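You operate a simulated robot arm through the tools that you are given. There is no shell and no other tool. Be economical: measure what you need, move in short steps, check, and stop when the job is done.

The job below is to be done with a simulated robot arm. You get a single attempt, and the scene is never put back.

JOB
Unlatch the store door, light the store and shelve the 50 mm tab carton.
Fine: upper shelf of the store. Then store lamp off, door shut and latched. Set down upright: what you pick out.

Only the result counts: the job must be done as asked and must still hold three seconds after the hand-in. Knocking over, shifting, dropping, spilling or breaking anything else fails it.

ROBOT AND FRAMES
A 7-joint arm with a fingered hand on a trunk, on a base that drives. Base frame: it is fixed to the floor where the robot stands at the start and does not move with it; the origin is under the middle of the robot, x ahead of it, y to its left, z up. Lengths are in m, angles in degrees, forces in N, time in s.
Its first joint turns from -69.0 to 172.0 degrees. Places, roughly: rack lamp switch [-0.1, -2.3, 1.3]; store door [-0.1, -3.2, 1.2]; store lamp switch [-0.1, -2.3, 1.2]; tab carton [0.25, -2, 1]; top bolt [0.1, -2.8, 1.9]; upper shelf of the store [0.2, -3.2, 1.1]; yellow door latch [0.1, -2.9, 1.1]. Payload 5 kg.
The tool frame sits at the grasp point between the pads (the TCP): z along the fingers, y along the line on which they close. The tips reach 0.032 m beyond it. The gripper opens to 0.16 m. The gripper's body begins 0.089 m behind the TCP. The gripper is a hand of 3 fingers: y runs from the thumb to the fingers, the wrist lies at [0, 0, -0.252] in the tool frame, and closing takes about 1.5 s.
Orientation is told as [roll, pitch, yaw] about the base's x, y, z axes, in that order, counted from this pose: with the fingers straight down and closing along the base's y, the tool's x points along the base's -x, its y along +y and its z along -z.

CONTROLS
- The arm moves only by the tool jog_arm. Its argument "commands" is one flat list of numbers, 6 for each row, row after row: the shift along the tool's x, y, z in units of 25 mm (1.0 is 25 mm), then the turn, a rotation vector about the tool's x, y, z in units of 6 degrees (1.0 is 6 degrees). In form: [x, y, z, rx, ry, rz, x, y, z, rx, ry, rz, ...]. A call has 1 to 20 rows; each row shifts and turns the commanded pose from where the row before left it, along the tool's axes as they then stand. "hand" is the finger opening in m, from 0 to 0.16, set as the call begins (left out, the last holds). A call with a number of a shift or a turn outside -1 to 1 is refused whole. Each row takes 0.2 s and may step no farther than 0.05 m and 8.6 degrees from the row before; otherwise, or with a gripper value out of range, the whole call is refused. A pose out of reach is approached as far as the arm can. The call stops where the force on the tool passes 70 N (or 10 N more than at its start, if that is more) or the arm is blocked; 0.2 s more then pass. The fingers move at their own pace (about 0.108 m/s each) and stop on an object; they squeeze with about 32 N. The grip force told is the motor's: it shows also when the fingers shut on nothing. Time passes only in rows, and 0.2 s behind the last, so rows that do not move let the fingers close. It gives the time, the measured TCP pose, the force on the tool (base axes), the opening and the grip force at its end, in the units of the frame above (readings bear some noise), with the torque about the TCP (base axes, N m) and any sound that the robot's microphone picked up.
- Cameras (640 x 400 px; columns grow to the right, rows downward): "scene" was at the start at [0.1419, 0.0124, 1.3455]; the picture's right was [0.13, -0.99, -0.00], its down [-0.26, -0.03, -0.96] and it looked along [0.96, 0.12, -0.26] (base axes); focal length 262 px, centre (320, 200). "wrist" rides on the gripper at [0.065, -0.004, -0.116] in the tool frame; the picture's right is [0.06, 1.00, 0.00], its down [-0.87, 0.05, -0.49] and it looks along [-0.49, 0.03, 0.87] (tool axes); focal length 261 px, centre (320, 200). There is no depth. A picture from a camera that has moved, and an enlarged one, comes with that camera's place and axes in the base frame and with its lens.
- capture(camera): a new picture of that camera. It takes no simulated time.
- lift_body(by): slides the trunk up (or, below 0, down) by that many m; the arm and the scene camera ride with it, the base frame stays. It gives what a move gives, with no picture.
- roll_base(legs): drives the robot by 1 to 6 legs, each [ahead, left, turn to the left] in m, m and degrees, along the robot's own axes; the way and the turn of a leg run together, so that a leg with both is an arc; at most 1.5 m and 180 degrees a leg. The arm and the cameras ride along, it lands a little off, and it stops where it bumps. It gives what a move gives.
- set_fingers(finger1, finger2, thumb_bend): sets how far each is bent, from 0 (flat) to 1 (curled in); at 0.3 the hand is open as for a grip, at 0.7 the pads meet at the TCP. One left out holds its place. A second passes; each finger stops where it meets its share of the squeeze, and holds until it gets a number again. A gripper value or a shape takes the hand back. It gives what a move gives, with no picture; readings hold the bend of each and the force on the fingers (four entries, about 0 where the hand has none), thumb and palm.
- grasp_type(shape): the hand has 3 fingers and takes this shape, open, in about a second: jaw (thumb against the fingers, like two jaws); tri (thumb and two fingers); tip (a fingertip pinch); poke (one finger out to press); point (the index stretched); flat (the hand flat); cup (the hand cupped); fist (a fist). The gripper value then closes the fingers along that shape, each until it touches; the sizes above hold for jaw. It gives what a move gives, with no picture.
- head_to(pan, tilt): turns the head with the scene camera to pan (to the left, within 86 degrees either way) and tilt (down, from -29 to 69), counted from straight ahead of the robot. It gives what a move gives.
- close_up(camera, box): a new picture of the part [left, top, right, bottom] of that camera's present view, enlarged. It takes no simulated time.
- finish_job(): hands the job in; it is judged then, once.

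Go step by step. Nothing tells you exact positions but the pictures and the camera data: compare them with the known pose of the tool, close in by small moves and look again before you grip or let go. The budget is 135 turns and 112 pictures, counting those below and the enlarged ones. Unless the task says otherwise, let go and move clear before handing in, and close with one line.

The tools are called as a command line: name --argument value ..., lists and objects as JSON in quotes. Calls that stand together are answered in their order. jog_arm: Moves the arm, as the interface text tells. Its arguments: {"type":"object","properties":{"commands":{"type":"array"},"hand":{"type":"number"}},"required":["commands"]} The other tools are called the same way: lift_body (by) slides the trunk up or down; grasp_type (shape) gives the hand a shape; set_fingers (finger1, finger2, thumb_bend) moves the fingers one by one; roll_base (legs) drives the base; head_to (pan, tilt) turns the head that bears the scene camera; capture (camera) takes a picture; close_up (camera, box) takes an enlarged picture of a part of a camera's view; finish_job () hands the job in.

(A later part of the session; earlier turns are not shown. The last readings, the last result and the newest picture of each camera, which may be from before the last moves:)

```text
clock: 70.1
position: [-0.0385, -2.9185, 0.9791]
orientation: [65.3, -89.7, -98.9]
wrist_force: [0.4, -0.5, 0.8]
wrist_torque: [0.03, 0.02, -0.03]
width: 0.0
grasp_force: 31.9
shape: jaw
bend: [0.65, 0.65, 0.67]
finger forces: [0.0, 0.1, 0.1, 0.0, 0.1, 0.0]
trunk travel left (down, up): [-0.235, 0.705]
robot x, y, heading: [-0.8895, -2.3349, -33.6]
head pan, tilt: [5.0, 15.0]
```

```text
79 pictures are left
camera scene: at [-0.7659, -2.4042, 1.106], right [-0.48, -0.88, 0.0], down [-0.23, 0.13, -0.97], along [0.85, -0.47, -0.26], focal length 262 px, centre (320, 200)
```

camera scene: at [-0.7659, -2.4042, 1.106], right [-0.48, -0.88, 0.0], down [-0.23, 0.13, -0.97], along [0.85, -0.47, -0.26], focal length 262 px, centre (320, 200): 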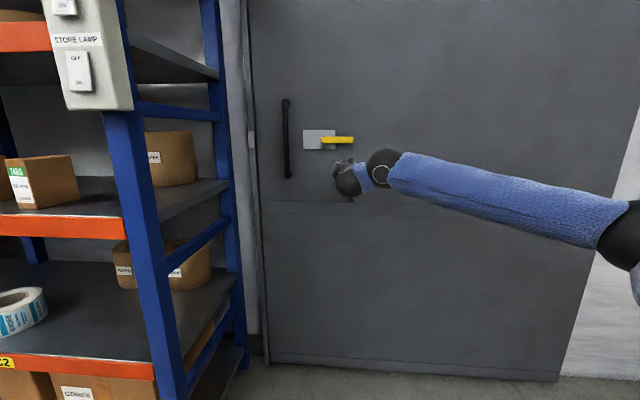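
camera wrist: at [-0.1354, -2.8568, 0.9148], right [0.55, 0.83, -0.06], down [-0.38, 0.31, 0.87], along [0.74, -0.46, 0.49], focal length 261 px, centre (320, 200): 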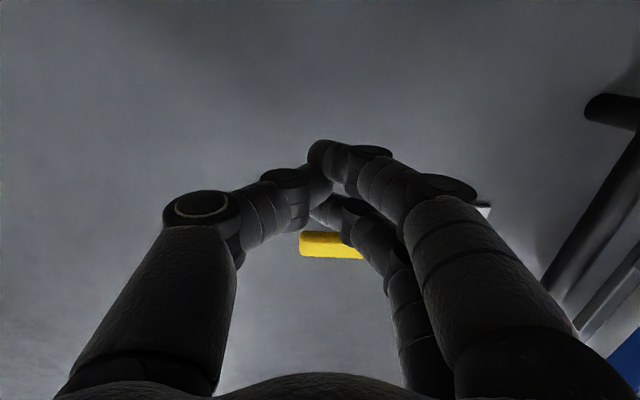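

The hand is well placed beneath the lever with a clear side view. I go in the last 6 cm and push up along an arc.

jog_arm --commands '[0, 0, 0.8, 0, 0, 0, 0, 0, 0.8, 0, 0, 0, 0, 0, 0.8, 0, 0, 0, -0.7, 0, 0, 0, 0, 0, -0.7, 0, 0, 0, 0, 0, -0.7, 0, 0, 0, 0, 0, -0.7, 0, 0, 0, 0, 0, -0.7, 0, 0, 0, 0, 0, -0.7, 0.1, 0, 0, 0, 0]'

capture --camera "scene"

```text
clock: 72.1
position: [0.0126, -2.9505, 1.0844]
orientation: [72.5, -89.7, -106.2]
wrist_force: [0.4, -0.9, 0.2]
wrist_torque: [0.01, 0.03, 0.01]
width: 0.0
grasp_force: 31.9
shape: jaw
bend: [0.65, 0.65, 0.67]
finger forces: [0.0, 0.1, 0.0, 0.0, 0.1, 0.1]
trunk travel left (down, up): [-0.235, 0.705]
robot x, y, heading: [-0.8898, -2.3339, -33.9]
head pan, tilt: [5.0, 15.0]
```

```text
78 pictures are left
camera scene: at [-0.766, -2.4041, 1.1061], right [-0.48, -0.88, 0.0], down [-0.23, 0.13, -0.97], along [0.85, -0.47, -0.26], focal length 262 px, centre (320, 200)
```

scene: 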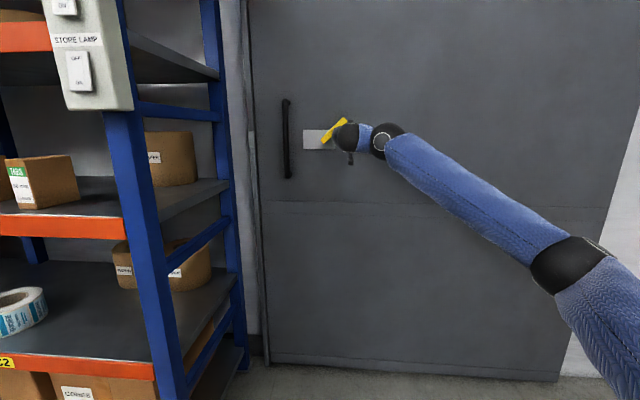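

The lever is swinging up freely. I continue the arc to vertical.

jog_arm --commands '[-0.7, 0.3, 0, 0, 0, 0, -0.6, 0.5, 0, 0, 0, 0, -0.5, 0.6, 0, 0, 0, 0, -0.3, 0.7, 0, 0, 0, 0]'

close_up --camera "scene" --box '[240, 60, 440, 200]'

```text
clock: 73.1
position: [0.0301, -2.9284, 1.1295]
orientation: [11.3, -89.4, -46.1]
wrist_force: [-41.5, -4.4, -21.9]
wrist_torque: [-0.32, -0.35, 0.57]
width: 0.0
grasp_force: 31.8
shape: jaw
bend: [0.65, 0.65, 0.68]
finger forces: [3.3, 41.7, 0.0, 0.0, 0.1, 0.0]
trunk travel left (down, up): [-0.235, 0.705]
robot x, y, heading: [-0.8925, -2.3311, -34.3]
head pan, tilt: [5.0, 15.0]
stopped in row 4: the force on the tool passed its limit at 80 N (the readings are from after the stop); the commanded pose is now the measured one
```

```text
2.86 times, centred on (340, 130) of scene
camera zoom: at [-0.7689, -2.4064, 1.106], right [-0.49, -0.87, 0.0], down [-0.22, 0.13, -0.97], along [0.84, -0.47, -0.26], focal length 748 px, centre (263, 400)
```

zoom: 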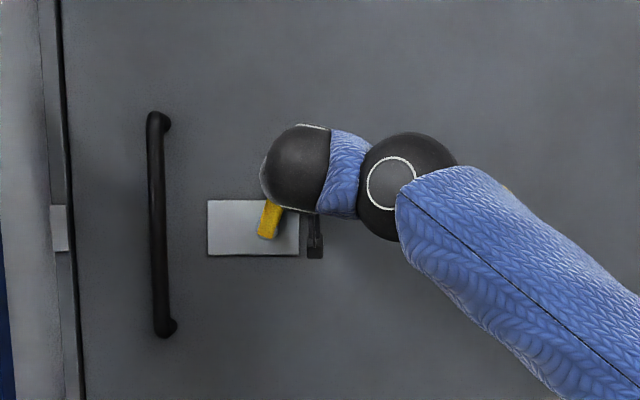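

The lever came up steeply and met a stop. I back off and check where it stays.

jog_arm --commands '[0, -0.5, 0, 0, 0, 0, 0, 0, -1, 0, 0, 0, 0, 0, -1, 0, 0, 0, 0, 0, -1, 0, 0, 0, 0, -1, 0, 0, 0, 0, 0, -1, 0, 0, 0, 0]'

close_up --camera "scene" --box '[240, 60, 440, 200]'

```text
clock: 74.5
position: [-0.062, -2.9311, 1.13]
orientation: [14.3, -89.5, -48.8]
wrist_force: [-0.4, -0.7, 0.0]
wrist_torque: [0.0, -0.01, -0.03]
width: 0.0001
grasp_force: 32.8
shape: jaw
bend: [0.65, 0.67, 0.68]
finger forces: [0.0, 0.0, 0.0, 0.0, 0.0, 0.1]
trunk travel left (down, up): [-0.235, 0.705]
robot x, y, heading: [-0.8874, -2.3331, -34.3]
head pan, tilt: [5.0, 15.0]
```

```text
2.86 times, centred on (340, 130) of scene
camera zoom: at [-0.7667, -2.4047, 1.106], right [-0.49, -0.87, 0.0], down [-0.23, 0.13, -0.97], along [0.84, -0.47, -0.26], focal length 748 px, centre (263, 400)
```

zoom: 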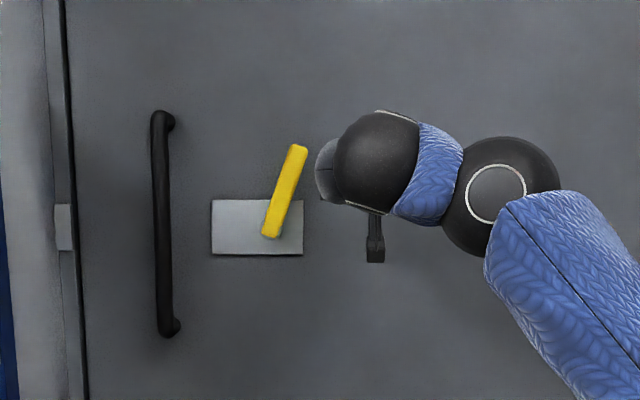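

The latch lever stays up: unlatched. Now I move to the vertical handle at the door's left edge with the hand open to take the bar.

jog_arm --commands '[0, 0, -1, 0, 0, 0, 0, 0, -1, 0, 0, 0, 0, 0, -1, 0, 0, 0, 0, 1, 0, 0, 0, 0, 0, 1, 0, 0, 0, 0, 0, 1, 0, 0, 0, 0, 0, 1, 0, 0, 0, 0, 0, 1, 0, 0, 0, 0, 0, 1, 0, 0, 0, 0, 0, 1, 0, 0, 0, 0, 0, 1, 0, 0, 0, 0, 0, 1, 0, 0, 0, 0, 0, 1, 0, 0, 0, 0, 0.8, 0, 0, 0, 0, 0, 0.8, 0, 0, 0, 0, 0]' --hand 0.12

capture --camera "wrist"

capture --camera "scene"

```text
clock: 77.7
position: [0.0167, -2.6822, 1.0908]
orientation: [11.0, -89.5, -45.6]
wrist_force: [-0.3, 0.7, 0.1]
wrist_torque: [0.02, -0.03, -0.02]
width: 0.1194
grasp_force: 0.1
shape: jaw
bend: [0.63, 0.63, 0.6]
finger forces: [0.0, 0.1, 0.0, 0.0, 0.0, 0.0]
trunk travel left (down, up): [-0.235, 0.705]
robot x, y, heading: [-0.8884, -2.3273, -34.2]
head pan, tilt: [5.0, 15.0]
```

```text
75 pictures are left
camera wrist: at [-0.08, -2.6192, 1.0272], right [0.57, 0.82, -0.06], down [-0.37, 0.32, 0.87], along [0.74, -0.47, 0.48], focal length 261 px, centre (320, 200)
```

wrist: 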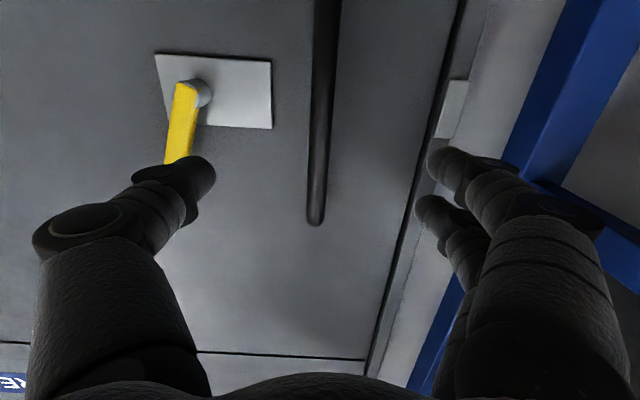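

```text
74 pictures are left
camera scene: at [-0.7667, -2.4048, 1.106], right [-0.49, -0.87, 0.0], down [-0.23, 0.13, -0.97], along [0.84, -0.47, -0.26], focal length 262 px, centre (320, 200)
```

scene: 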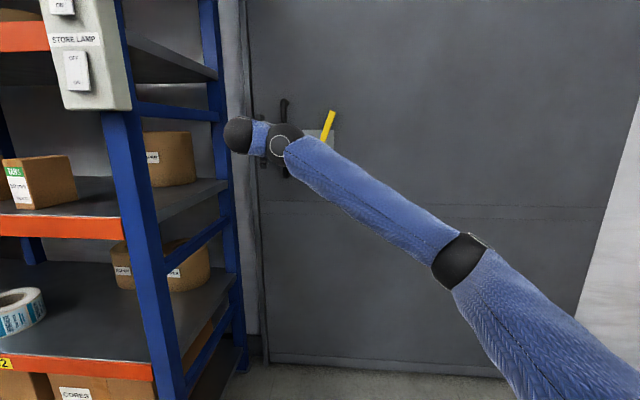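

The bar is centred between the open fingers. I advance 0.13 m and close on it.

jog_arm --commands '[0, 0, 1, 0, 0, 0, 0, 0, 1, 0, 0, 0, 0, 0, 1, 0, 0, 0, 0, 0, 1, 0, 0, 0, 0, 0, 1, 0, 0, 0]'

jog_arm --commands '[0, 0, 0, 0, 0, 0, 0, 0, 0, 0, 0, 0, 0, 0, 0, 0, 0, 0, 0, 0, 0, 0, 0, 0, 0, 0, 0, 0, 0, 0, 0, 0, 0, 0, 0, 0, 0, 0, 0, 0, 0, 0]' --hand 0.0

capture --camera "wrist"

```text
clock: 78.9
position: [0.1213, -2.7527, 1.0889]
orientation: [12.1, -89.5, -46.5]
wrist_force: [-0.2, -0.4, 0.4]
wrist_torque: [-0.02, 0.0, 0.0]
width: 0.1194
grasp_force: 0.1
shape: jaw
bend: [0.63, 0.63, 0.6]
finger forces: [0.1, 0.0, 0.0, 0.1, 0.1, 0.1]
trunk travel left (down, up): [-0.235, 0.705]
robot x, y, heading: [-0.8894, -2.3315, -34.1]
head pan, tilt: [5.0, 15.0]
```

```text
clock: 80.5
position: [0.1207, -2.7536, 1.0895]
orientation: [11.5, -89.4, -46.1]
wrist_force: [7.3, -3.2, 3.1]
wrist_torque: [-0.04, -0.09, 0.07]
width: 0.016
grasp_force: 31.5
shape: jaw
bend: [0.72, 0.72, 0.7]
finger forces: [14.5, 14.4, 0.0, 0.0, 27.7, 0.0]
trunk travel left (down, up): [-0.235, 0.705]
robot x, y, heading: [-0.89, -2.3299, -34.1]
head pan, tilt: [5.0, 15.0]
```

```text
73 pictures are left
camera wrist: at [0.023, -2.6908, 1.0253], right [0.57, 0.82, -0.06], down [-0.37, 0.32, 0.87], along [0.74, -0.47, 0.48], focal length 261 px, centre (320, 200)
```

wrist: 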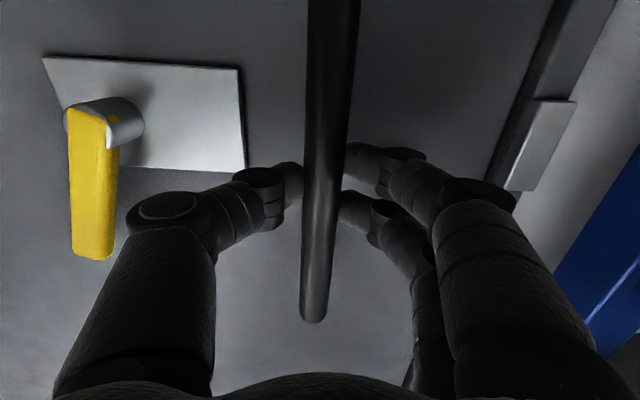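

The bar is gripped. I test sliding the door to the right.

jog_arm --commands '[0, -0.4, 0, 0, 0, 0, 0, -0.6, 0, 0, 0, 0, 0, -0.8, 0, 0, 0, 0, 0, -0.8, 0, 0, 0, 0, 0, -0.8, 0, 0, 0, 0, 0, -0.8, 0, 0, 0, 0]'

capture --camera "wrist"

```text
clock: 81.9
position: [0.0565, -2.8458, 1.0898]
orientation: [20.3, -89.4, -55.3]
wrist_force: [0.8, -14.0, 1.9]
wrist_torque: [-0.04, 0.0, -0.19]
width: 0.0144
grasp_force: 32.4
shape: jaw
bend: [0.72, 0.72, 0.7]
finger forces: [13.1, 13.1, 0.0, 0.0, 34.7, 0.0]
trunk travel left (down, up): [-0.235, 0.705]
robot x, y, heading: [-0.8886, -2.3357, -34.2]
head pan, tilt: [5.0, 15.0]
```

```text
72 pictures are left
camera wrist: at [-0.0385, -2.7822, 1.0255], right [0.57, 0.82, -0.06], down [-0.37, 0.32, 0.87], along [0.73, -0.48, 0.48], focal length 261 px, centre (320, 200)
```

wrist: 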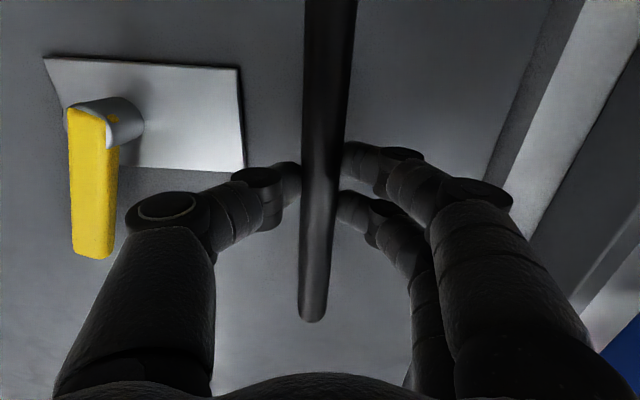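

The door slides freely. I keep sliding it open with the arm.

jog_arm --commands '[0, -0.6, 0, 0, 0, 0, 0, -1, 0, 0, 0, 0, 0, -1, 0, 0, 0, 0, 0, -1, 0, 0, 0, 0, 0, -1, 0, 0, 0, 0, 0, -1, 0, 0, 0, 0, 0, -1, 0, 0, 0, 0, 0, -1, 0, 0, 0, 0, 0, -1, 0, 0, 0, 0, 0, -1, 0, 0, 0, 0, 0, -1, 0, 0, 0, 0, 0, -1, 0, 0, 0, 0, 0, -1, 0, 0, 0, 0, 0, -0.6, 0, 0, 0, 0]'

capture --camera "scene"

```text
clock: 84.9
position: [-0.1283, -3.1137, 1.0878]
orientation: [16.3, -89.2, -51.0]
wrist_force: [16.9, -18.7, 7.0]
wrist_torque: [-0.14, -0.13, -0.17]
width: 0.0125
grasp_force: 32.4
shape: jaw
bend: [0.7, 0.7, 0.7]
finger forces: [11.9, 12.0, 0.0, 0.0, 27.2, 0.1]
trunk travel left (down, up): [-0.235, 0.705]
robot x, y, heading: [-0.8906, -2.3314, -34.0]
head pan, tilt: [5.0, 15.0]
```

```text
71 pictures are left
camera scene: at [-0.7664, -2.406, 1.1058], right [-0.49, -0.87, 0.0], down [-0.23, 0.13, -0.97], along [0.84, -0.47, -0.26], focal length 262 px, centre (320, 200)
```

scene: 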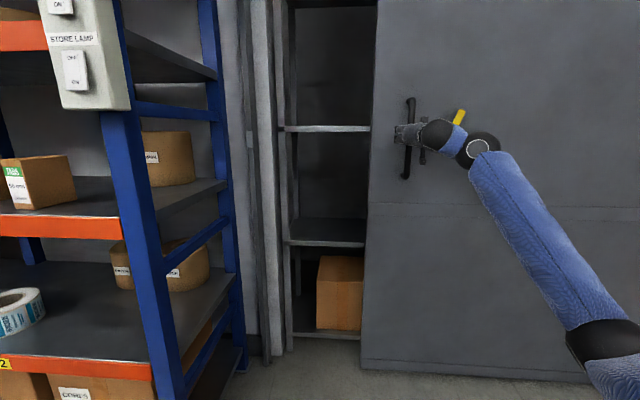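

The store interior with its shelves shows. I continue opening, nudging the hand slightly forward to keep hold of the bar.

jog_arm --commands '[0, 0, 0.4, 0, 0, 0, 0, -0.6, 0, 0, 0, 0, 0, -1, 0, 0, 0, 0, 0, -1, 0, 0, 0, 0, 0, -1, 0.05, 0, 0, 0, 0, -1, 0, 0, 0, 0, 0, -1, 0, 0, 0, 0, 0, -1, 0.05, 0, 0, 0, 0, -1, 0, 0, 0, 0, 0, -1, 0, 0, 0, 0, 0, -1, 0.05, 0, 0, 0, 0, -1, 0, 0, 0, 0, 0, -1, 0, 0, 0, 0, 0, -0.6, 0, 0, 0, 0]'

capture --camera "scene"

```text
clock: 87.9
position: [-0.2893, -3.3725, 1.089]
orientation: [28.2, -89.5, -62.9]
wrist_force: [1.6, -9.3, 5.4]
wrist_torque: [-0.03, -0.08, -0.42]
width: 0.0167
grasp_force: 32.3
shape: jaw
bend: [0.71, 0.71, 0.74]
finger forces: [18.0, 18.1, 0.0, 0.0, 34.5, 0.0]
trunk travel left (down, up): [-0.235, 0.705]
robot x, y, heading: [-0.8844, -2.329, -34.3]
head pan, tilt: [5.0, 15.0]
```

```text
70 pictures are left
camera scene: at [-0.767, -2.4055, 1.1062], right [-0.49, -0.87, 0.0], down [-0.23, 0.13, -0.97], along [0.84, -0.47, -0.26], focal length 262 px, centre (320, 200)
```

scene: 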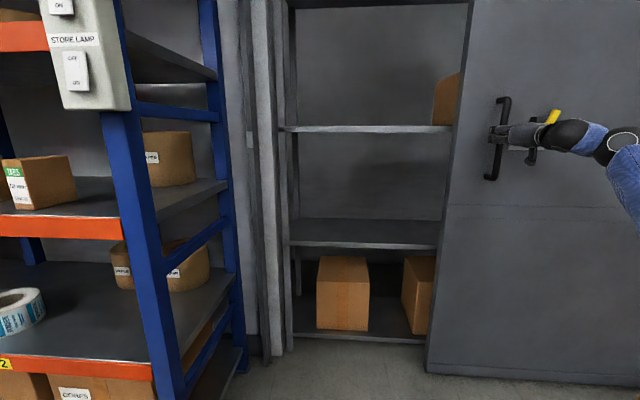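

The door is open about 0.75 m with clear space on the upper shelf's left part. I release the handle and back away.

jog_arm --commands '[0, 0, 0, 0, 0, 0, 0, 0, 0, 0, 0, 0, 0, 0, 0, 0, 0, 0, 0, 0, 0, 0, 0, 0, 0, 0, -0.8, 0, 0, 0, 0, 0, -1, 0, 0, 0, 0, 0, -1, 0, 0, 0, 0, 0, -1, 0, 0, 0, 0, 0, -1, 0, 0, 0, 0, 0, -1, 0, 0, 0]' --hand 0.12

head_to --pan 40 --tilt 5

capture --camera "scene"

```text
clock: 90.1
position: [-0.4083, -3.2874, 1.0908]
orientation: [11.4, -89.5, -45.9]
wrist_force: [1.1, -0.5, -0.1]
wrist_torque: [-0.02, 0.0, -0.05]
width: 0.1196
grasp_force: 0.1
shape: jaw
bend: [0.63, 0.63, 0.6]
finger forces: [0.0, 0.1, 0.1, 0.0, 0.0, 0.1]
trunk travel left (down, up): [-0.235, 0.705]
robot x, y, heading: [-0.8885, -2.3298, -34.1]
head pan, tilt: [5.0, 15.0]
```

```text
clock: 91.1
position: [-0.409, -3.2878, 1.0901]
orientation: [13.2, -89.5, -47.8]
wrist_force: [-0.2, -0.7, -0.5]
wrist_torque: [0.03, -0.02, 0.0]
width: 0.1196
grasp_force: 0.0
shape: jaw
bend: [0.63, 0.63, 0.6]
finger forces: [0.0, 0.0, 0.0, 0.1, 0.0, 0.0]
trunk travel left (down, up): [-0.235, 0.705]
robot x, y, heading: [-0.8915, -2.3273, -34.1]
head pan, tilt: [40.0, 5.0]
```

```text
69 pictures are left
camera scene: at [-0.7572, -2.3501, 1.1222], right [0.1, -0.99, 0.0], down [-0.09, -0.01, -1.0], along [0.99, 0.1, -0.09], focal length 262 px, centre (320, 200)
```

scene: 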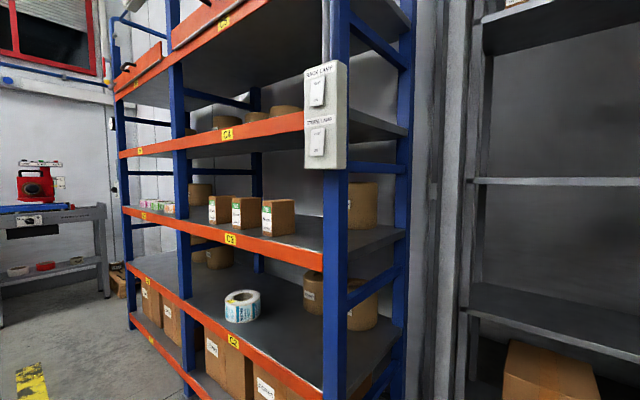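

The store-lamp rocker is at about (-0.15,-2.28,1.205). I back the base a little, draw the hand back and bring it across to the left in front of the switch.

roll_base --legs '[[-0.15, 0, 0]]'

jog_arm --commands '[0, 0.6, -1, 0, 0, 0, 0, 0.6, -1, 0, 0, 0, 0, 0.6, -1, 0, 0, 0, 0, 0.6, -1, 0, 0, 0, 0, 0.6, -1, 0, 0, 0, 0, 1, -1, 0, 0, 0, 0, 1, -1, 0, 0, 0, 0, 1, -1, 0, 0, 0, 0, 1, -1, 0, 0, 0, 0, 1, -1, 0, 0, 0, 0, 1, -1, 0, 0, 0, 0, 1, 0, 0, 0, 0, 0, 1, 0, 0, 0, 0, 0, 1, 0, 0, 0, 0, 0, 1, 0, 0, 0, 0, 0, 1, 0, 0, 0, 0, 0, 1, 0, 0, 0, 0, 0, 1, 0, 0, 0, 0, 0, 1, 0, 0, 0, 0, 0, 1, 0, 0, 0, 0]' --hand 0

jog_arm --commands '[0, 1, 0, 0, 0, 0, 0, 1, 0, 0, 0, 0, 0, 1, 0, 0, 0, 0, 0, 1, 0, 0, 0, 0, 0, 1, 0, 0, 0, 0, 0, 1, 0, 0, 0, 0, 0, 1, 0, 0, 0, 0, 0, 1, 0, 0, 0, 0, 0, 1, 0, 0, 0, 0, 0, 1, 0, 0, 0, 0, 0, 1, 0, 0, 0, 0, 0, 1, 0, 0, 0, 0, 0, 1, 0, 0, 0, 0, 0, 1, 0, 0, 0, 0, 0, 1, 0, 0, 0, 0, 0, 1, 0, 0, 0, 0]'

capture --camera "scene"

capture --camera "wrist"

```text
clock: 92.5
position: [-0.5351, -3.2045, 1.0897]
orientation: [13.1, -89.5, -47.7]
wrist_force: [-0.3, 0.2, 0.0]
wrist_torque: [0.01, 0.01, -0.03]
width: 0.1196
grasp_force: 0.1
shape: jaw
bend: [0.63, 0.63, 0.6]
finger forces: [0.0, 0.0, 0.0, 0.0, 0.0, 0.0]
trunk travel left (down, up): [-0.235, 0.705]
robot x, y, heading: [-1.0159, -2.2516, -34.1]
head pan, tilt: [40.0, 5.0]
```

```text
clock: 96.7
position: [-0.506, -2.6771, 1.0935]
orientation: [12.0, -89.5, -46.7]
wrist_force: [0.3, 0.4, 0.2]
wrist_torque: [-0.02, 0.0, 0.01]
width: 0.0
grasp_force: 31.4
shape: jaw
bend: [0.65, 0.65, 0.67]
finger forces: [0.1, 0.1, 0.1, 0.0, 0.1, 0.0]
trunk travel left (down, up): [-0.235, 0.705]
robot x, y, heading: [-1.0125, -2.2453, -34.2]
head pan, tilt: [40.0, 5.0]
```

```text
clock: 100.2
position: [-0.2823, -2.3704, 1.1186]
orientation: [81.8, -87.5, -117.3]
wrist_force: [1.3, 0.3, 1.2]
wrist_torque: [0.01, 0.01, 0.01]
width: 0.0
grasp_force: 31.9
shape: jaw
bend: [0.65, 0.65, 0.67]
finger forces: [0.1, 0.0, 0.0, 0.0, 0.0, 0.0]
trunk travel left (down, up): [-0.235, 0.705]
robot x, y, heading: [-1.0129, -2.2462, -34.3]
head pan, tilt: [40.0, 5.0]
stopped in row 16: the arm was blocked; the commanded pose is now the measured one
```

```text
68 pictures are left
camera scene: at [-0.8821, -2.2659, 1.1223], right [0.1, -0.99, 0.0], down [-0.09, -0.01, -1.0], along [0.99, 0.1, -0.09], focal length 262 px, centre (320, 200)
```

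scene: 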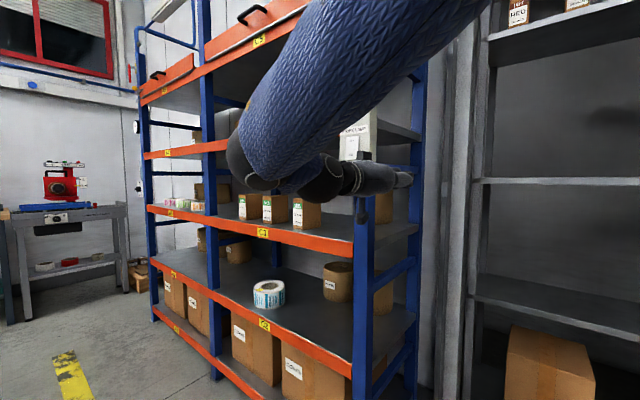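

```text
67 pictures are left
camera wrist: at [-0.377, -2.304, 1.0539], right [0.58, 0.81, -0.02], down [-0.39, 0.3, 0.87], along [0.72, -0.5, 0.49], focal length 261 px, centre (320, 200)
```

wrist: 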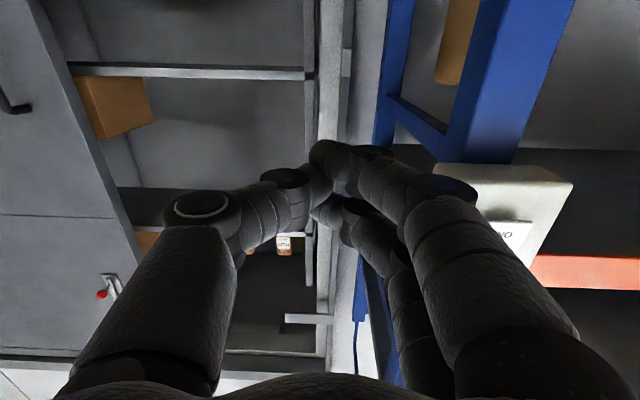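

The arm is near its limit 15 cm short; a small base turn to the left will bring the hand in front of the switch.

roll_base --legs '[[0, 0, 12]]'

capture --camera "wrist"

head_to --pan 5 --tilt 0

capture --camera "scene"

```text
clock: 101.4
position: [-0.2743, -2.2153, 1.1181]
orientation: [81.1, -87.7, -104.7]
wrist_force: [0.2, 0.5, 1.5]
wrist_torque: [-0.02, -0.01, -0.02]
width: 0.0
grasp_force: 31.9
shape: jaw
bend: [0.65, 0.65, 0.67]
finger forces: [0.1, 0.0, 0.1, 0.0, 0.0, 0.0]
trunk travel left (down, up): [-0.235, 0.705]
robot x, y, heading: [-1.015, -2.2479, -22.2]
head pan, tilt: [40.0, 5.0]
```

```text
66 pictures are left
camera wrist: at [-0.3791, -2.17, 1.0532], right [0.4, 0.92, -0.02], down [-0.44, 0.21, 0.87], along [0.81, -0.34, 0.49], focal length 261 px, centre (320, 200)
```

wrist: 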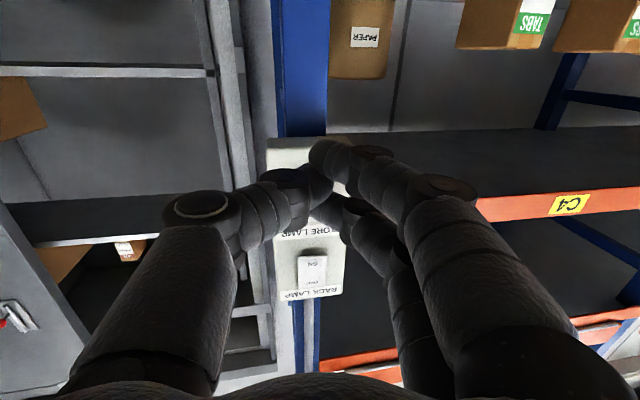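

```text
clock: 102.4
position: [-0.2734, -2.2149, 1.1187]
orientation: [81.4, -87.5, -105.1]
wrist_force: [-0.2, 0.6, -0.9]
wrist_torque: [0.0, 0.02, -0.01]
width: 0.0002
grasp_force: 32.6
shape: jaw
bend: [0.65, 0.65, 0.67]
finger forces: [0.1, 0.1, 0.1, 0.0, 0.0, 0.0]
trunk travel left (down, up): [-0.235, 0.705]
robot x, y, heading: [-1.0101, -2.2496, -22.0]
head pan, tilt: [5.0, 0.0]
```

```text
65 pictures are left
camera scene: at [-0.8823, -2.2922, 1.1302], right [-0.3, -0.96, 0.0], down [0.0, 0.0, -1.0], along [0.96, -0.3, 0.0], focal length 262 px, centre (320, 200)
```

scene: 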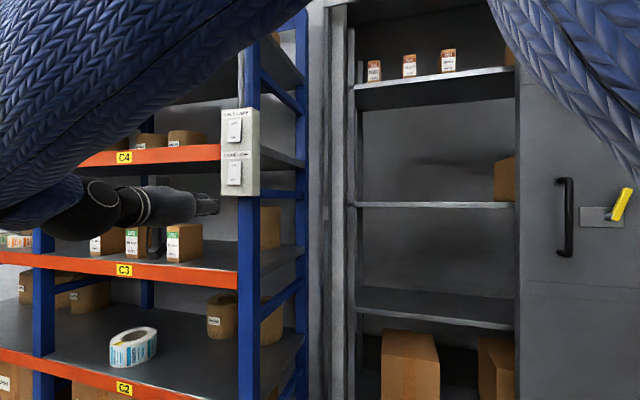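

I have a fine view: the switch box straight ahead, and the store shelves behind. I raise the nub to just under the store rocker's ON half and close in.

jog_arm --commands '[-0.9, 0, 0, 0, 0, 0, -0.9, 0, 0, 0, 0, 0, 0, 0, 0.8, 0, 0, 0, 0, 0, 0.8, 0, 0, 0]'

close_up --camera "scene" --box '[170, 90, 290, 240]'

capture --camera "wrist"

```text
clock: 103.4
position: [-0.2355, -2.2325, 1.162]
orientation: [80.4, -87.6, -103.8]
wrist_force: [-0.2, 0.3, 0.5]
wrist_torque: [0.03, 0.0, -0.03]
width: 0.0
grasp_force: 32.2
shape: jaw
bend: [0.65, 0.65, 0.67]
finger forces: [0.0, 0.0, 0.0, 0.0, 0.0, 0.0]
trunk travel left (down, up): [-0.235, 0.705]
robot x, y, heading: [-1.0125, -2.2494, -22.2]
head pan, tilt: [5.0, 0.0]
```

```text
2.67 times, centred on (230, 165) of scene
camera zoom: at [-0.882, -2.2923, 1.1301], right [-0.3, -0.96, 0.0], down [0.0, 0.0, -1.0], along [0.96, -0.3, 0.0], focal length 699 px, centre (560, 293)
```

zoom: 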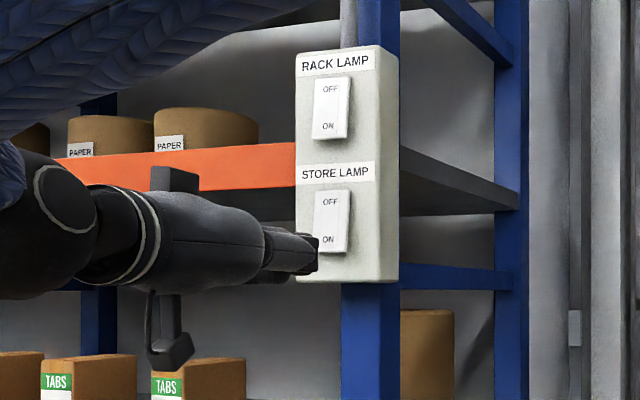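

```text
63 pictures are left
camera wrist: at [-0.342, -2.1881, 1.0979], right [0.4, 0.92, -0.02], down [-0.44, 0.21, 0.87], along [0.81, -0.34, 0.49], focal length 261 px, centre (320, 200)
```

wrist: 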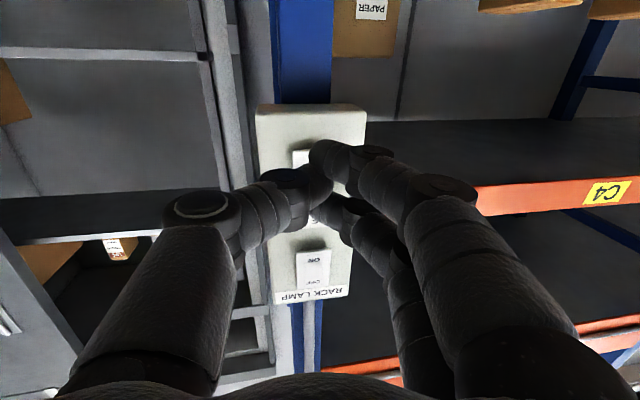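

The nub is just below-front of the ON half. I raise 6 mm and press forward in small steps.

jog_arm --commands '[-0.25, 0, 0, 0, 0, 0, 0, 0, 0.8, 0, 0, 0, 0, 0, 0.8, 0, 0, 0, 0, 0, 0.4, 0, 0, 0, 0, 0, 0.3, 0, 0, 0, 0, 0, 0.2, 0, 0, 0]'

close_up --camera "scene" --box '[170, 90, 290, 240]'

```text
clock: 104.8
position: [-0.1801, -2.2568, 1.1667]
orientation: [80.4, -87.6, -103.9]
wrist_force: [-0.3, 0.2, 0.4]
wrist_torque: [-0.01, -0.01, -0.02]
width: 0.0002
grasp_force: 32.0
shape: jaw
bend: [0.65, 0.65, 0.67]
finger forces: [0.0, 0.1, 0.0, 0.1, 0.1, 0.0]
trunk travel left (down, up): [-0.235, 0.705]
robot x, y, heading: [-1.0091, -2.2476, -22.3]
head pan, tilt: [5.0, 0.0]
```

```text
2.67 times, centred on (230, 165) of scene
camera zoom: at [-0.8822, -2.2923, 1.1302], right [-0.3, -0.96, 0.0], down [0.0, 0.0, -1.0], along [0.96, -0.3, 0.0], focal length 699 px, centre (560, 293)
```

zoom: 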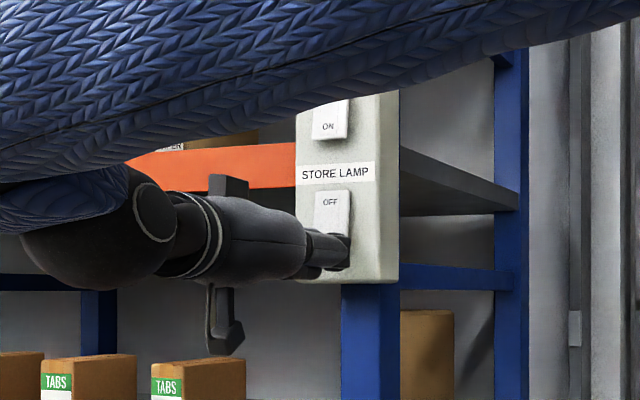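

jog_arm --commands '[0, 0, 0.25, 0, 0, 0, 0, 0, 0.25, 0, 0, 0, 0, 0, 0.25, 0, 0, 0, 0, 0, 0.25, 0, 0, 0]'

capture --camera "scene"

```text
clock: 105.8
position: [-0.1615, -2.2621, 1.169]
orientation: [82.8, -87.8, -106.0]
wrist_force: [-57.5, 20.0, -18.3]
wrist_torque: [-0.01, -0.21, -0.38]
width: 0.0
grasp_force: 31.4
shape: jaw
bend: [0.66, 0.7, 0.7]
finger forces: [0.0, 48.8, 0.0, 0.0, 70.8, 0.0]
trunk travel left (down, up): [-0.235, 0.705]
robot x, y, heading: [-1.0128, -2.2496, -22.1]
head pan, tilt: [5.0, 0.0]
heard: click
```

```text
61 pictures are left
camera scene: at [-0.8863, -2.2903, 1.1303], right [-0.29, -0.96, 0.0], down [0.0, 0.0, -1.0], along [0.96, -0.29, 0.0], focal length 262 px, centre (320, 200)
```

scene: 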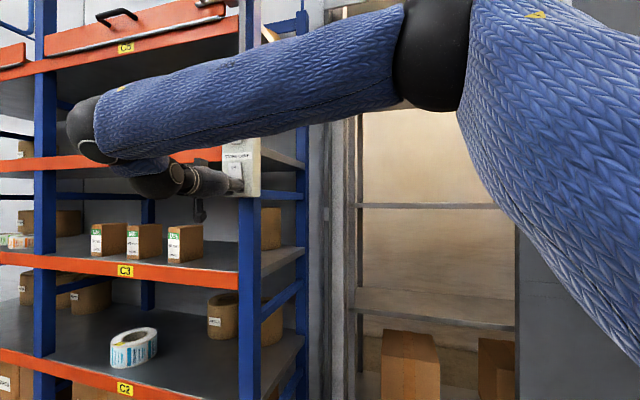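

The click came and the store lights up. I back the hand off and look at the 50 mm carton more closely.

jog_arm --commands '[0, 0, -1, 0, 0, 0, 0, 0, -1, 0, 0, 0, 0, 0, -1, 0, 0, 0, 0, 0, -1, 0, 0, 0, 0, 0, -1, 0, 0, 0]' --hand 0.1

close_up --camera "scene" --box '[50, 200, 270, 300]'

close_up --camera "scene" --box '[330, 0, 540, 240]'

```text
clock: 107.0
position: [-0.2703, -2.2182, 1.1683]
orientation: [81.3, -87.6, -105.0]
wrist_force: [-0.2, 0.0, -0.6]
wrist_torque: [-0.02, 0.0, 0.0]
width: 0.1
grasp_force: 0.1
shape: jaw
bend: [0.71, 0.71, 0.69]
finger forces: [0.0, 0.0, 0.0, 0.0, 0.1, 0.0]
trunk travel left (down, up): [-0.235, 0.705]
robot x, y, heading: [-1.0151, -2.2448, -22.2]
head pan, tilt: [5.0, 0.0]
```

```text
2.91 times, centred on (160, 250) of scene
camera zoom: at [-0.8825, -2.2922, 1.1303], right [-0.3, -0.96, 0.0], down [0.0, 0.0, -1.0], along [0.96, -0.3, 0.0], focal length 762 px, centre (786, 54)
```

zoom: 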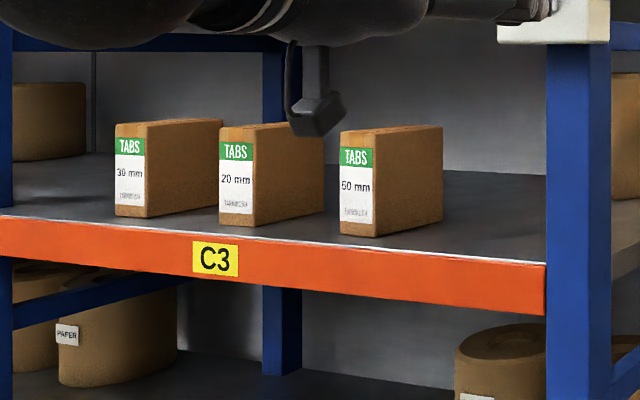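

```text
1.67 times, centred on (435, 120) of scene
camera zoom: at [-0.8825, -2.2922, 1.1303], right [-0.3, -0.96, 0.0], down [0.0, 0.0, -1.0], along [0.96, -0.3, 0.0], focal length 437 px, centre (128, 333)
```

zoom: 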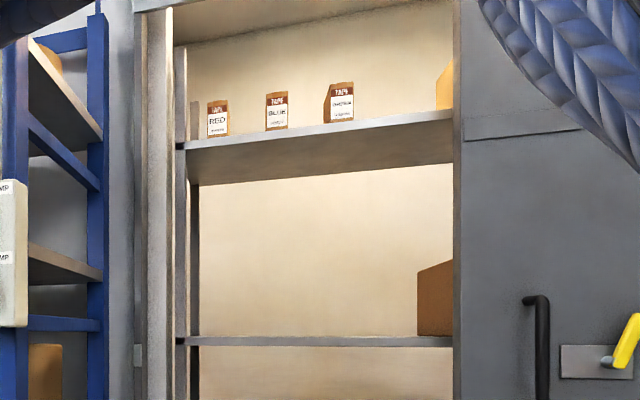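

The shelf top is at z≈0.93 and the 50 mm carton (≈45 wide × 105 deep × 116 high) stands at its right end of the row, centre about u=1.69, d=1.30. I tilt the hand to 45° down, draw it back, and shift the base nearer.

jog_arm --commands '[0, 0, -1, 0, 0, 0, 0, 0, -1, 0, 0, 0, 0, 0, -1, 0, 0, 0, 0, 0, 0, 0, 1, 0, 0, 0, 0, 0, 1, 0, 0, 0, 0, 0, 1, 0, 0, 0, 0, 0, 1, 0, 0, 0, 0, 0, 1, 0, 0, 0, 0, 0, 1, 0, 0, 0, 0, 0, 1, 0, 0.7, 0, -0.7, 0, 0, 0, 0.7, 0, -0.7, 0, 0, 0, 0.7, 0, -0.7, 0, 0, 0]'

roll_base --legs '[[0.25, 0.18, 0]]'

capture --camera "wrist"

head_to --pan 30 --tilt 15

capture --camera "scene"

```text
clock: 109.8
position: [-0.4082, -2.1581, 1.1671]
orientation: [3.5, -47.5, -26.0]
wrist_force: [0.0, -0.2, 0.8]
wrist_torque: [-0.04, 0.02, 0.0]
width: 0.0997
grasp_force: 0.0
shape: jaw
bend: [0.71, 0.71, 0.69]
finger forces: [0.0, 0.1, 0.1, 0.0, 0.0, 0.0]
trunk travel left (down, up): [-0.235, 0.705]
robot x, y, heading: [-1.013, -2.2439, -22.3]
head pan, tilt: [5.0, 0.0]
```

```text
clock: 111.9
position: [-0.1076, -2.0887, 1.1663]
orientation: [3.5, -47.6, -26.1]
wrist_force: [-0.4, 0.2, 0.4]
wrist_torque: [0.0, -0.01, 0.01]
width: 0.0996
grasp_force: 0.1
shape: jaw
bend: [0.71, 0.71, 0.69]
finger forces: [0.0, 0.0, 0.1, 0.0, 0.1, 0.0]
trunk travel left (down, up): [-0.235, 0.705]
robot x, y, heading: [-0.7107, -2.1783, -22.5]
head pan, tilt: [5.0, 0.0]
```

```text
58 pictures are left
camera wrist: at [-0.2274, -2.0426, 1.1959], right [0.36, 0.93, -0.01], down [0.21, -0.08, 0.97], along [0.91, -0.35, -0.22], focal length 261 px, centre (320, 200)
```

wrist: 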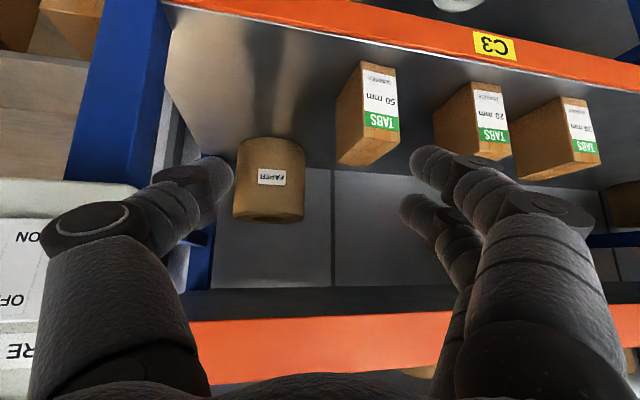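

```text
clock: 112.8
position: [-0.1082, -2.0896, 1.1672]
orientation: [3.4, -47.5, -26.1]
wrist_force: [0.0, -0.9, 1.0]
wrist_torque: [-0.02, -0.02, 0.02]
width: 0.0996
grasp_force: 0.1
shape: jaw
bend: [0.71, 0.71, 0.69]
finger forces: [0.0, 0.0, 0.0, 0.0, 0.0, 0.1]
trunk travel left (down, up): [-0.235, 0.705]
robot x, y, heading: [-0.7126, -2.1815, -22.0]
head pan, tilt: [30.0, 15.0]
```

```text
57 pictures are left
camera scene: at [-0.5759, -2.1837, 1.1061], right [0.13, -0.99, 0.0], down [-0.26, -0.03, -0.97], along [0.96, 0.13, -0.26], focal length 262 px, centre (320, 200)
```

scene: 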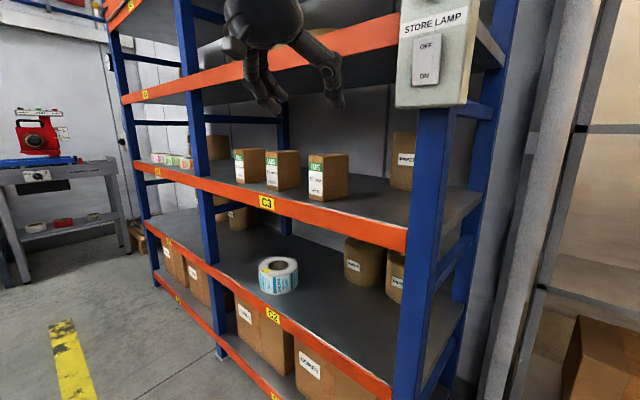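

The 50 mm carton's centre is near u=1.67, d=1.295, z=0.98. I square the hand's yaw to the shelf, shift left and lower in front of the shelf.

jog_arm --commands '[0, 0, 0, 0.74, 0, 0.68, 0, 0, 0, 0.74, 0, 0.68, 0, 1, 0, 0, 0, 0, 0, 1, 0, 0, 0, 0, 0, 1, 0, 0, 0, 0, 0, 1, 0, 0, 0, 0, 0, 1, 0, 0, 0, 0, 0.73, 0, 0.67, 0, 0, 0, 0.73, 0, 0.67, 0, 0, 0, 0.73, 0, 0.67, 0, 0, 0, 0.73, 0, 0.67, 0, 0, 0, 0.73, 0, 0.67, 0, 0, 0, 0.73, 0, 0.67, 0, 0, 0, 0.73, 0, 0.67, 0, 0, 0]'

capture --camera "wrist"

capture --camera "scene"

```text
clock: 116.0
position: [-0.0502, -2.0685, 1.0745]
orientation: [13.8, -45.8, -48.0]
wrist_force: [-0.7, -0.1, 0.1]
wrist_torque: [0.0, 0.0, 0.01]
width: 0.0998
grasp_force: 0.0
shape: jaw
bend: [0.71, 0.71, 0.69]
finger forces: [0.0, 0.0, 0.0, 0.1, 0.1, 0.0]
out of reach, approached as far as the arm can: row 2, 6, 7
trunk travel left (down, up): [-0.235, 0.705]
robot x, y, heading: [-0.7146, -2.18, -22.1]
head pan, tilt: [30.0, 15.0]
stopped in row 14: the arm was blocked; the commanded pose is now the measured one
```

```text
56 pictures are left
camera wrist: at [-0.1571, -1.9955, 1.1057], right [0.58, 0.81, 0.12], down [0.12, -0.23, 0.97], along [0.81, -0.54, -0.23], focal length 261 px, centre (320, 200)
```

wrist: 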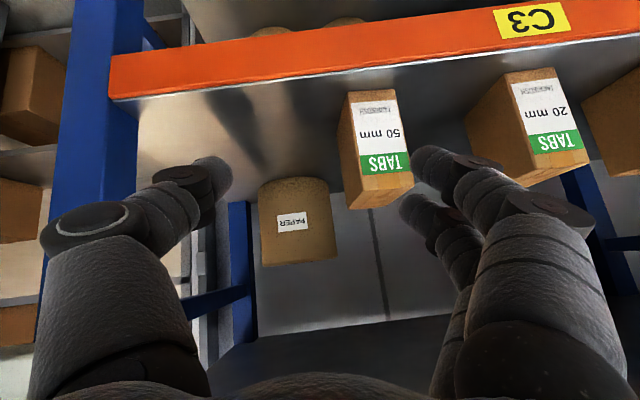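

```text
55 pictures are left
camera scene: at [-0.5761, -2.1842, 1.1061], right [0.13, -0.99, 0.0], down [-0.26, -0.03, -0.97], along [0.96, 0.13, -0.26], focal length 262 px, centre (320, 200)
```

scene: 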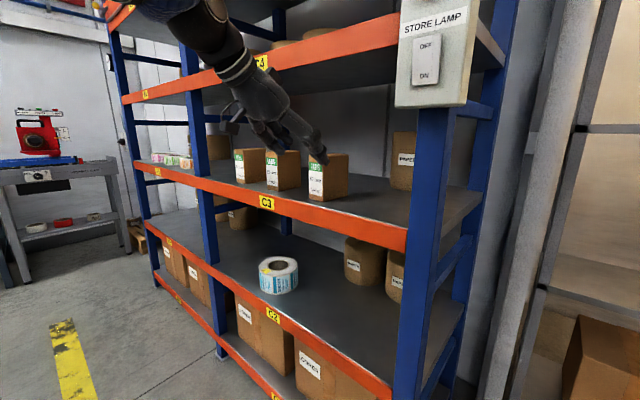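

The arm is again at a limit because the base is turned; I shift the base left and square it to the rack so the wrist relaxes.

roll_base --legs '[[0.01, 0.086, 0], [0, 0, -12]]'

jog_arm --commands '[0, 0, 0, -0.7, 0.1, -0.8, 0, 0, 0, -0.7, 0.1, -0.8]'

capture --camera "wrist"

```text
clock: 117.9
position: [-0.0013, -2.1319, 1.0742]
orientation: [13.8, -45.9, -59.8]
wrist_force: [-1.0, 0.6, -0.2]
wrist_torque: [-0.02, 0.0, 0.02]
width: 0.0994
grasp_force: 0.1
shape: jaw
bend: [0.71, 0.71, 0.69]
finger forces: [0.1, 0.1, 0.1, 0.0, 0.1, 0.0]
trunk travel left (down, up): [-0.235, 0.705]
robot x, y, heading: [-0.6716, -2.1035, -34.3]
head pan, tilt: [30.0, 15.0]
```

```text
clock: 118.5
position: [-0.0011, -2.1331, 1.0745]
orientation: [12.0, -46.8, -46.0]
wrist_force: [-0.6, -0.3, 0.9]
wrist_torque: [0.01, -0.04, 0.04]
width: 0.0996
grasp_force: 0.1
shape: jaw
bend: [0.71, 0.71, 0.69]
finger forces: [0.1, 0.0, 0.0, 0.1, 0.1, 0.1]
trunk travel left (down, up): [-0.235, 0.705]
robot x, y, heading: [-0.6722, -2.1037, -34.6]
head pan, tilt: [30.0, 15.0]
```

```text
54 pictures are left
camera wrist: at [-0.1073, -2.0613, 1.1034], right [0.57, 0.82, 0.1], down [0.13, -0.2, 0.97], along [0.81, -0.54, -0.22], focal length 261 px, centre (320, 200)
```

wrist: 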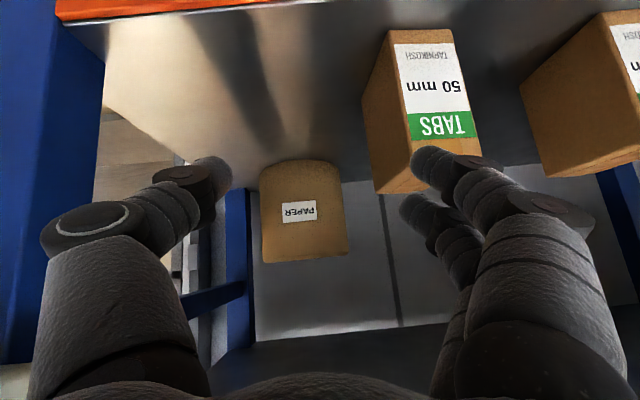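

I correct the hand's roll, shift left in line with the carton, then lower with the trunk.

jog_arm --commands '[0, 0, 0, 0.27, 0, -0.67, 0, 0, 0, 0.27, 0, -0.67, 0, 1, 0, 0, 0, 0, 0, 1, 0, 0, 0, 0, 0, 1, 0, 0, 0, 0, 0, 0.9, 0, 0, 0, 0]'

lift_body --by -0.085

capture --camera "wrist"

capture --camera "scene"

```text
clock: 120.1
position: [0.0514, -2.1262, 1.1533]
orientation: [10.0, -46.9, -44.9]
wrist_force: [0.5, -0.6, -0.2]
wrist_torque: [0.04, 0.01, 0.02]
width: 0.0996
grasp_force: 0.1
shape: jaw
bend: [0.71, 0.71, 0.69]
finger forces: [0.1, 0.1, 0.0, 0.0, 0.0, 0.1]
trunk travel left (down, up): [-0.235, 0.705]
robot x, y, heading: [-0.6725, -2.102, -34.4]
head pan, tilt: [30.0, 15.0]
stopped in row 6: the arm was blocked; the commanded pose is now the measured one
```

```text
clock: 121.3
position: [0.0501, -2.1239, 1.0659]
orientation: [10.0, -46.9, -44.8]
wrist_force: [0.1, 0.5, -0.2]
wrist_torque: [0.01, -0.05, 0.01]
width: 0.1
grasp_force: 0.0
shape: jaw
bend: [0.71, 0.71, 0.69]
finger forces: [0.0, 0.1, 0.0, 0.0, 0.1, 0.0]
trunk travel left (down, up): [-0.15, 0.79]
robot x, y, heading: [-0.6722, -2.1015, -34.1]
head pan, tilt: [30.0, 15.0]
```

```text
53 pictures are left
camera wrist: at [-0.0554, -2.052, 1.0959], right [0.57, 0.82, 0.07], down [0.14, -0.19, 0.97], along [0.81, -0.55, -0.22], focal length 261 px, centre (320, 200)
```

wrist: 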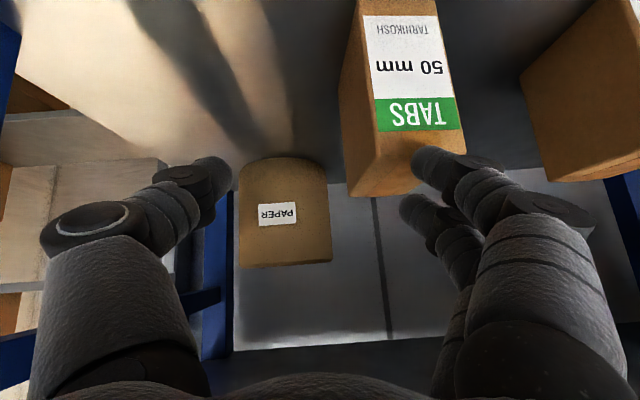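

```text
52 pictures are left
camera scene: at [-0.5386, -2.1374, 1.0211], right [-0.08, -1.0, 0.0], down [-0.26, 0.02, -0.97], along [0.96, -0.07, -0.26], focal length 262 px, centre (320, 200)
```

scene: 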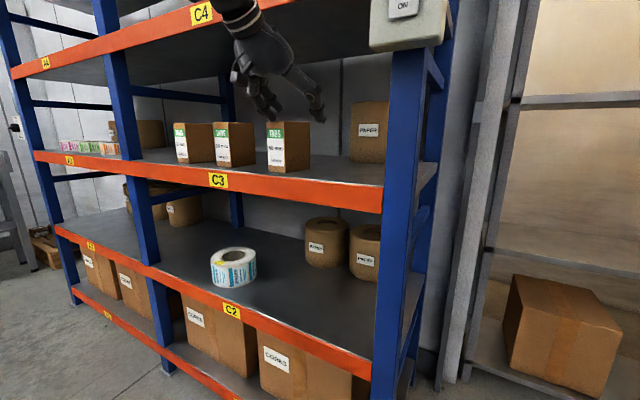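

Leftward reach is the limiting thing; I pull the hand back slightly and shift the base 7 cm left, then re-level.

jog_arm --commands '[0.7, 0, -0.7, 0, 0, 0, 0.7, 0, -0.7, 0, 0, 0]'

roll_base --legs '[[0.03, 0.1, 0]]'

jog_arm --commands '[0, 0, 0, 0.2, 0, -0.5, 0, 0, 0, 0.2, 0, -0.5]'

capture --camera "wrist"

```text
clock: 121.9
position: [0.0112, -2.09, 1.061]
orientation: [9.4, -47.1, -44.2]
wrist_force: [0.4, -0.4, 0.0]
wrist_torque: [0.02, 0.03, -0.03]
width: 0.1
grasp_force: 0.0
shape: jaw
bend: [0.71, 0.71, 0.69]
finger forces: [0.0, 0.0, 0.1, 0.1, 0.0, 0.0]
trunk travel left (down, up): [-0.15, 0.79]
robot x, y, heading: [-0.6709, -2.1032, -34.6]
head pan, tilt: [30.0, 15.0]
```

```text
clock: 123.0
position: [0.0947, -2.0278, 1.0627]
orientation: [9.7, -46.9, -44.3]
wrist_force: [-0.5, 0.1, -0.5]
wrist_torque: [0.05, -0.03, -0.02]
width: 0.0997
grasp_force: 0.0
shape: jaw
bend: [0.71, 0.71, 0.69]
finger forces: [0.0, 0.0, 0.0, 0.1, 0.0, 0.1]
trunk travel left (down, up): [-0.15, 0.79]
robot x, y, heading: [-0.5904, -2.0393, -34.2]
head pan, tilt: [30.0, 15.0]
```

```text
clock: 123.6
position: [0.0951, -2.0374, 1.0699]
orientation: [2.1, -47.4, -37.1]
wrist_force: [0.1, -0.7, 0.3]
wrist_torque: [0.01, -0.02, 0.0]
width: 0.0997
grasp_force: 0.0
shape: jaw
bend: [0.71, 0.71, 0.69]
finger forces: [0.0, 0.1, 0.0, 0.0, 0.0, 0.0]
trunk travel left (down, up): [-0.15, 0.79]
robot x, y, heading: [-0.5912, -2.0369, -34.4]
head pan, tilt: [30.0, 15.0]
```

```text
51 pictures are left
camera wrist: at [-0.0124, -1.9669, 1.1003], right [0.55, 0.84, -0.02], down [0.2, -0.11, 0.97], along [0.81, -0.54, -0.23], focal length 261 px, centre (320, 200)
```

wrist: 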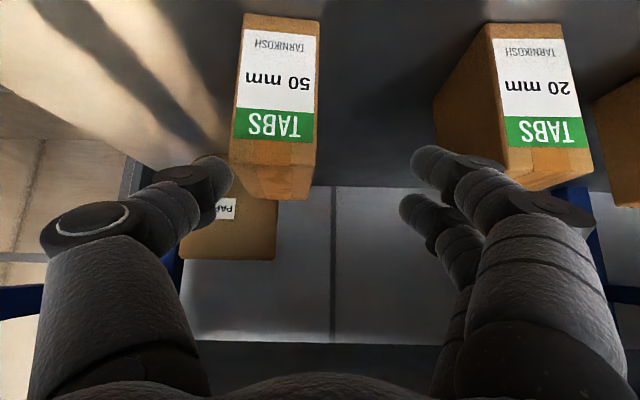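

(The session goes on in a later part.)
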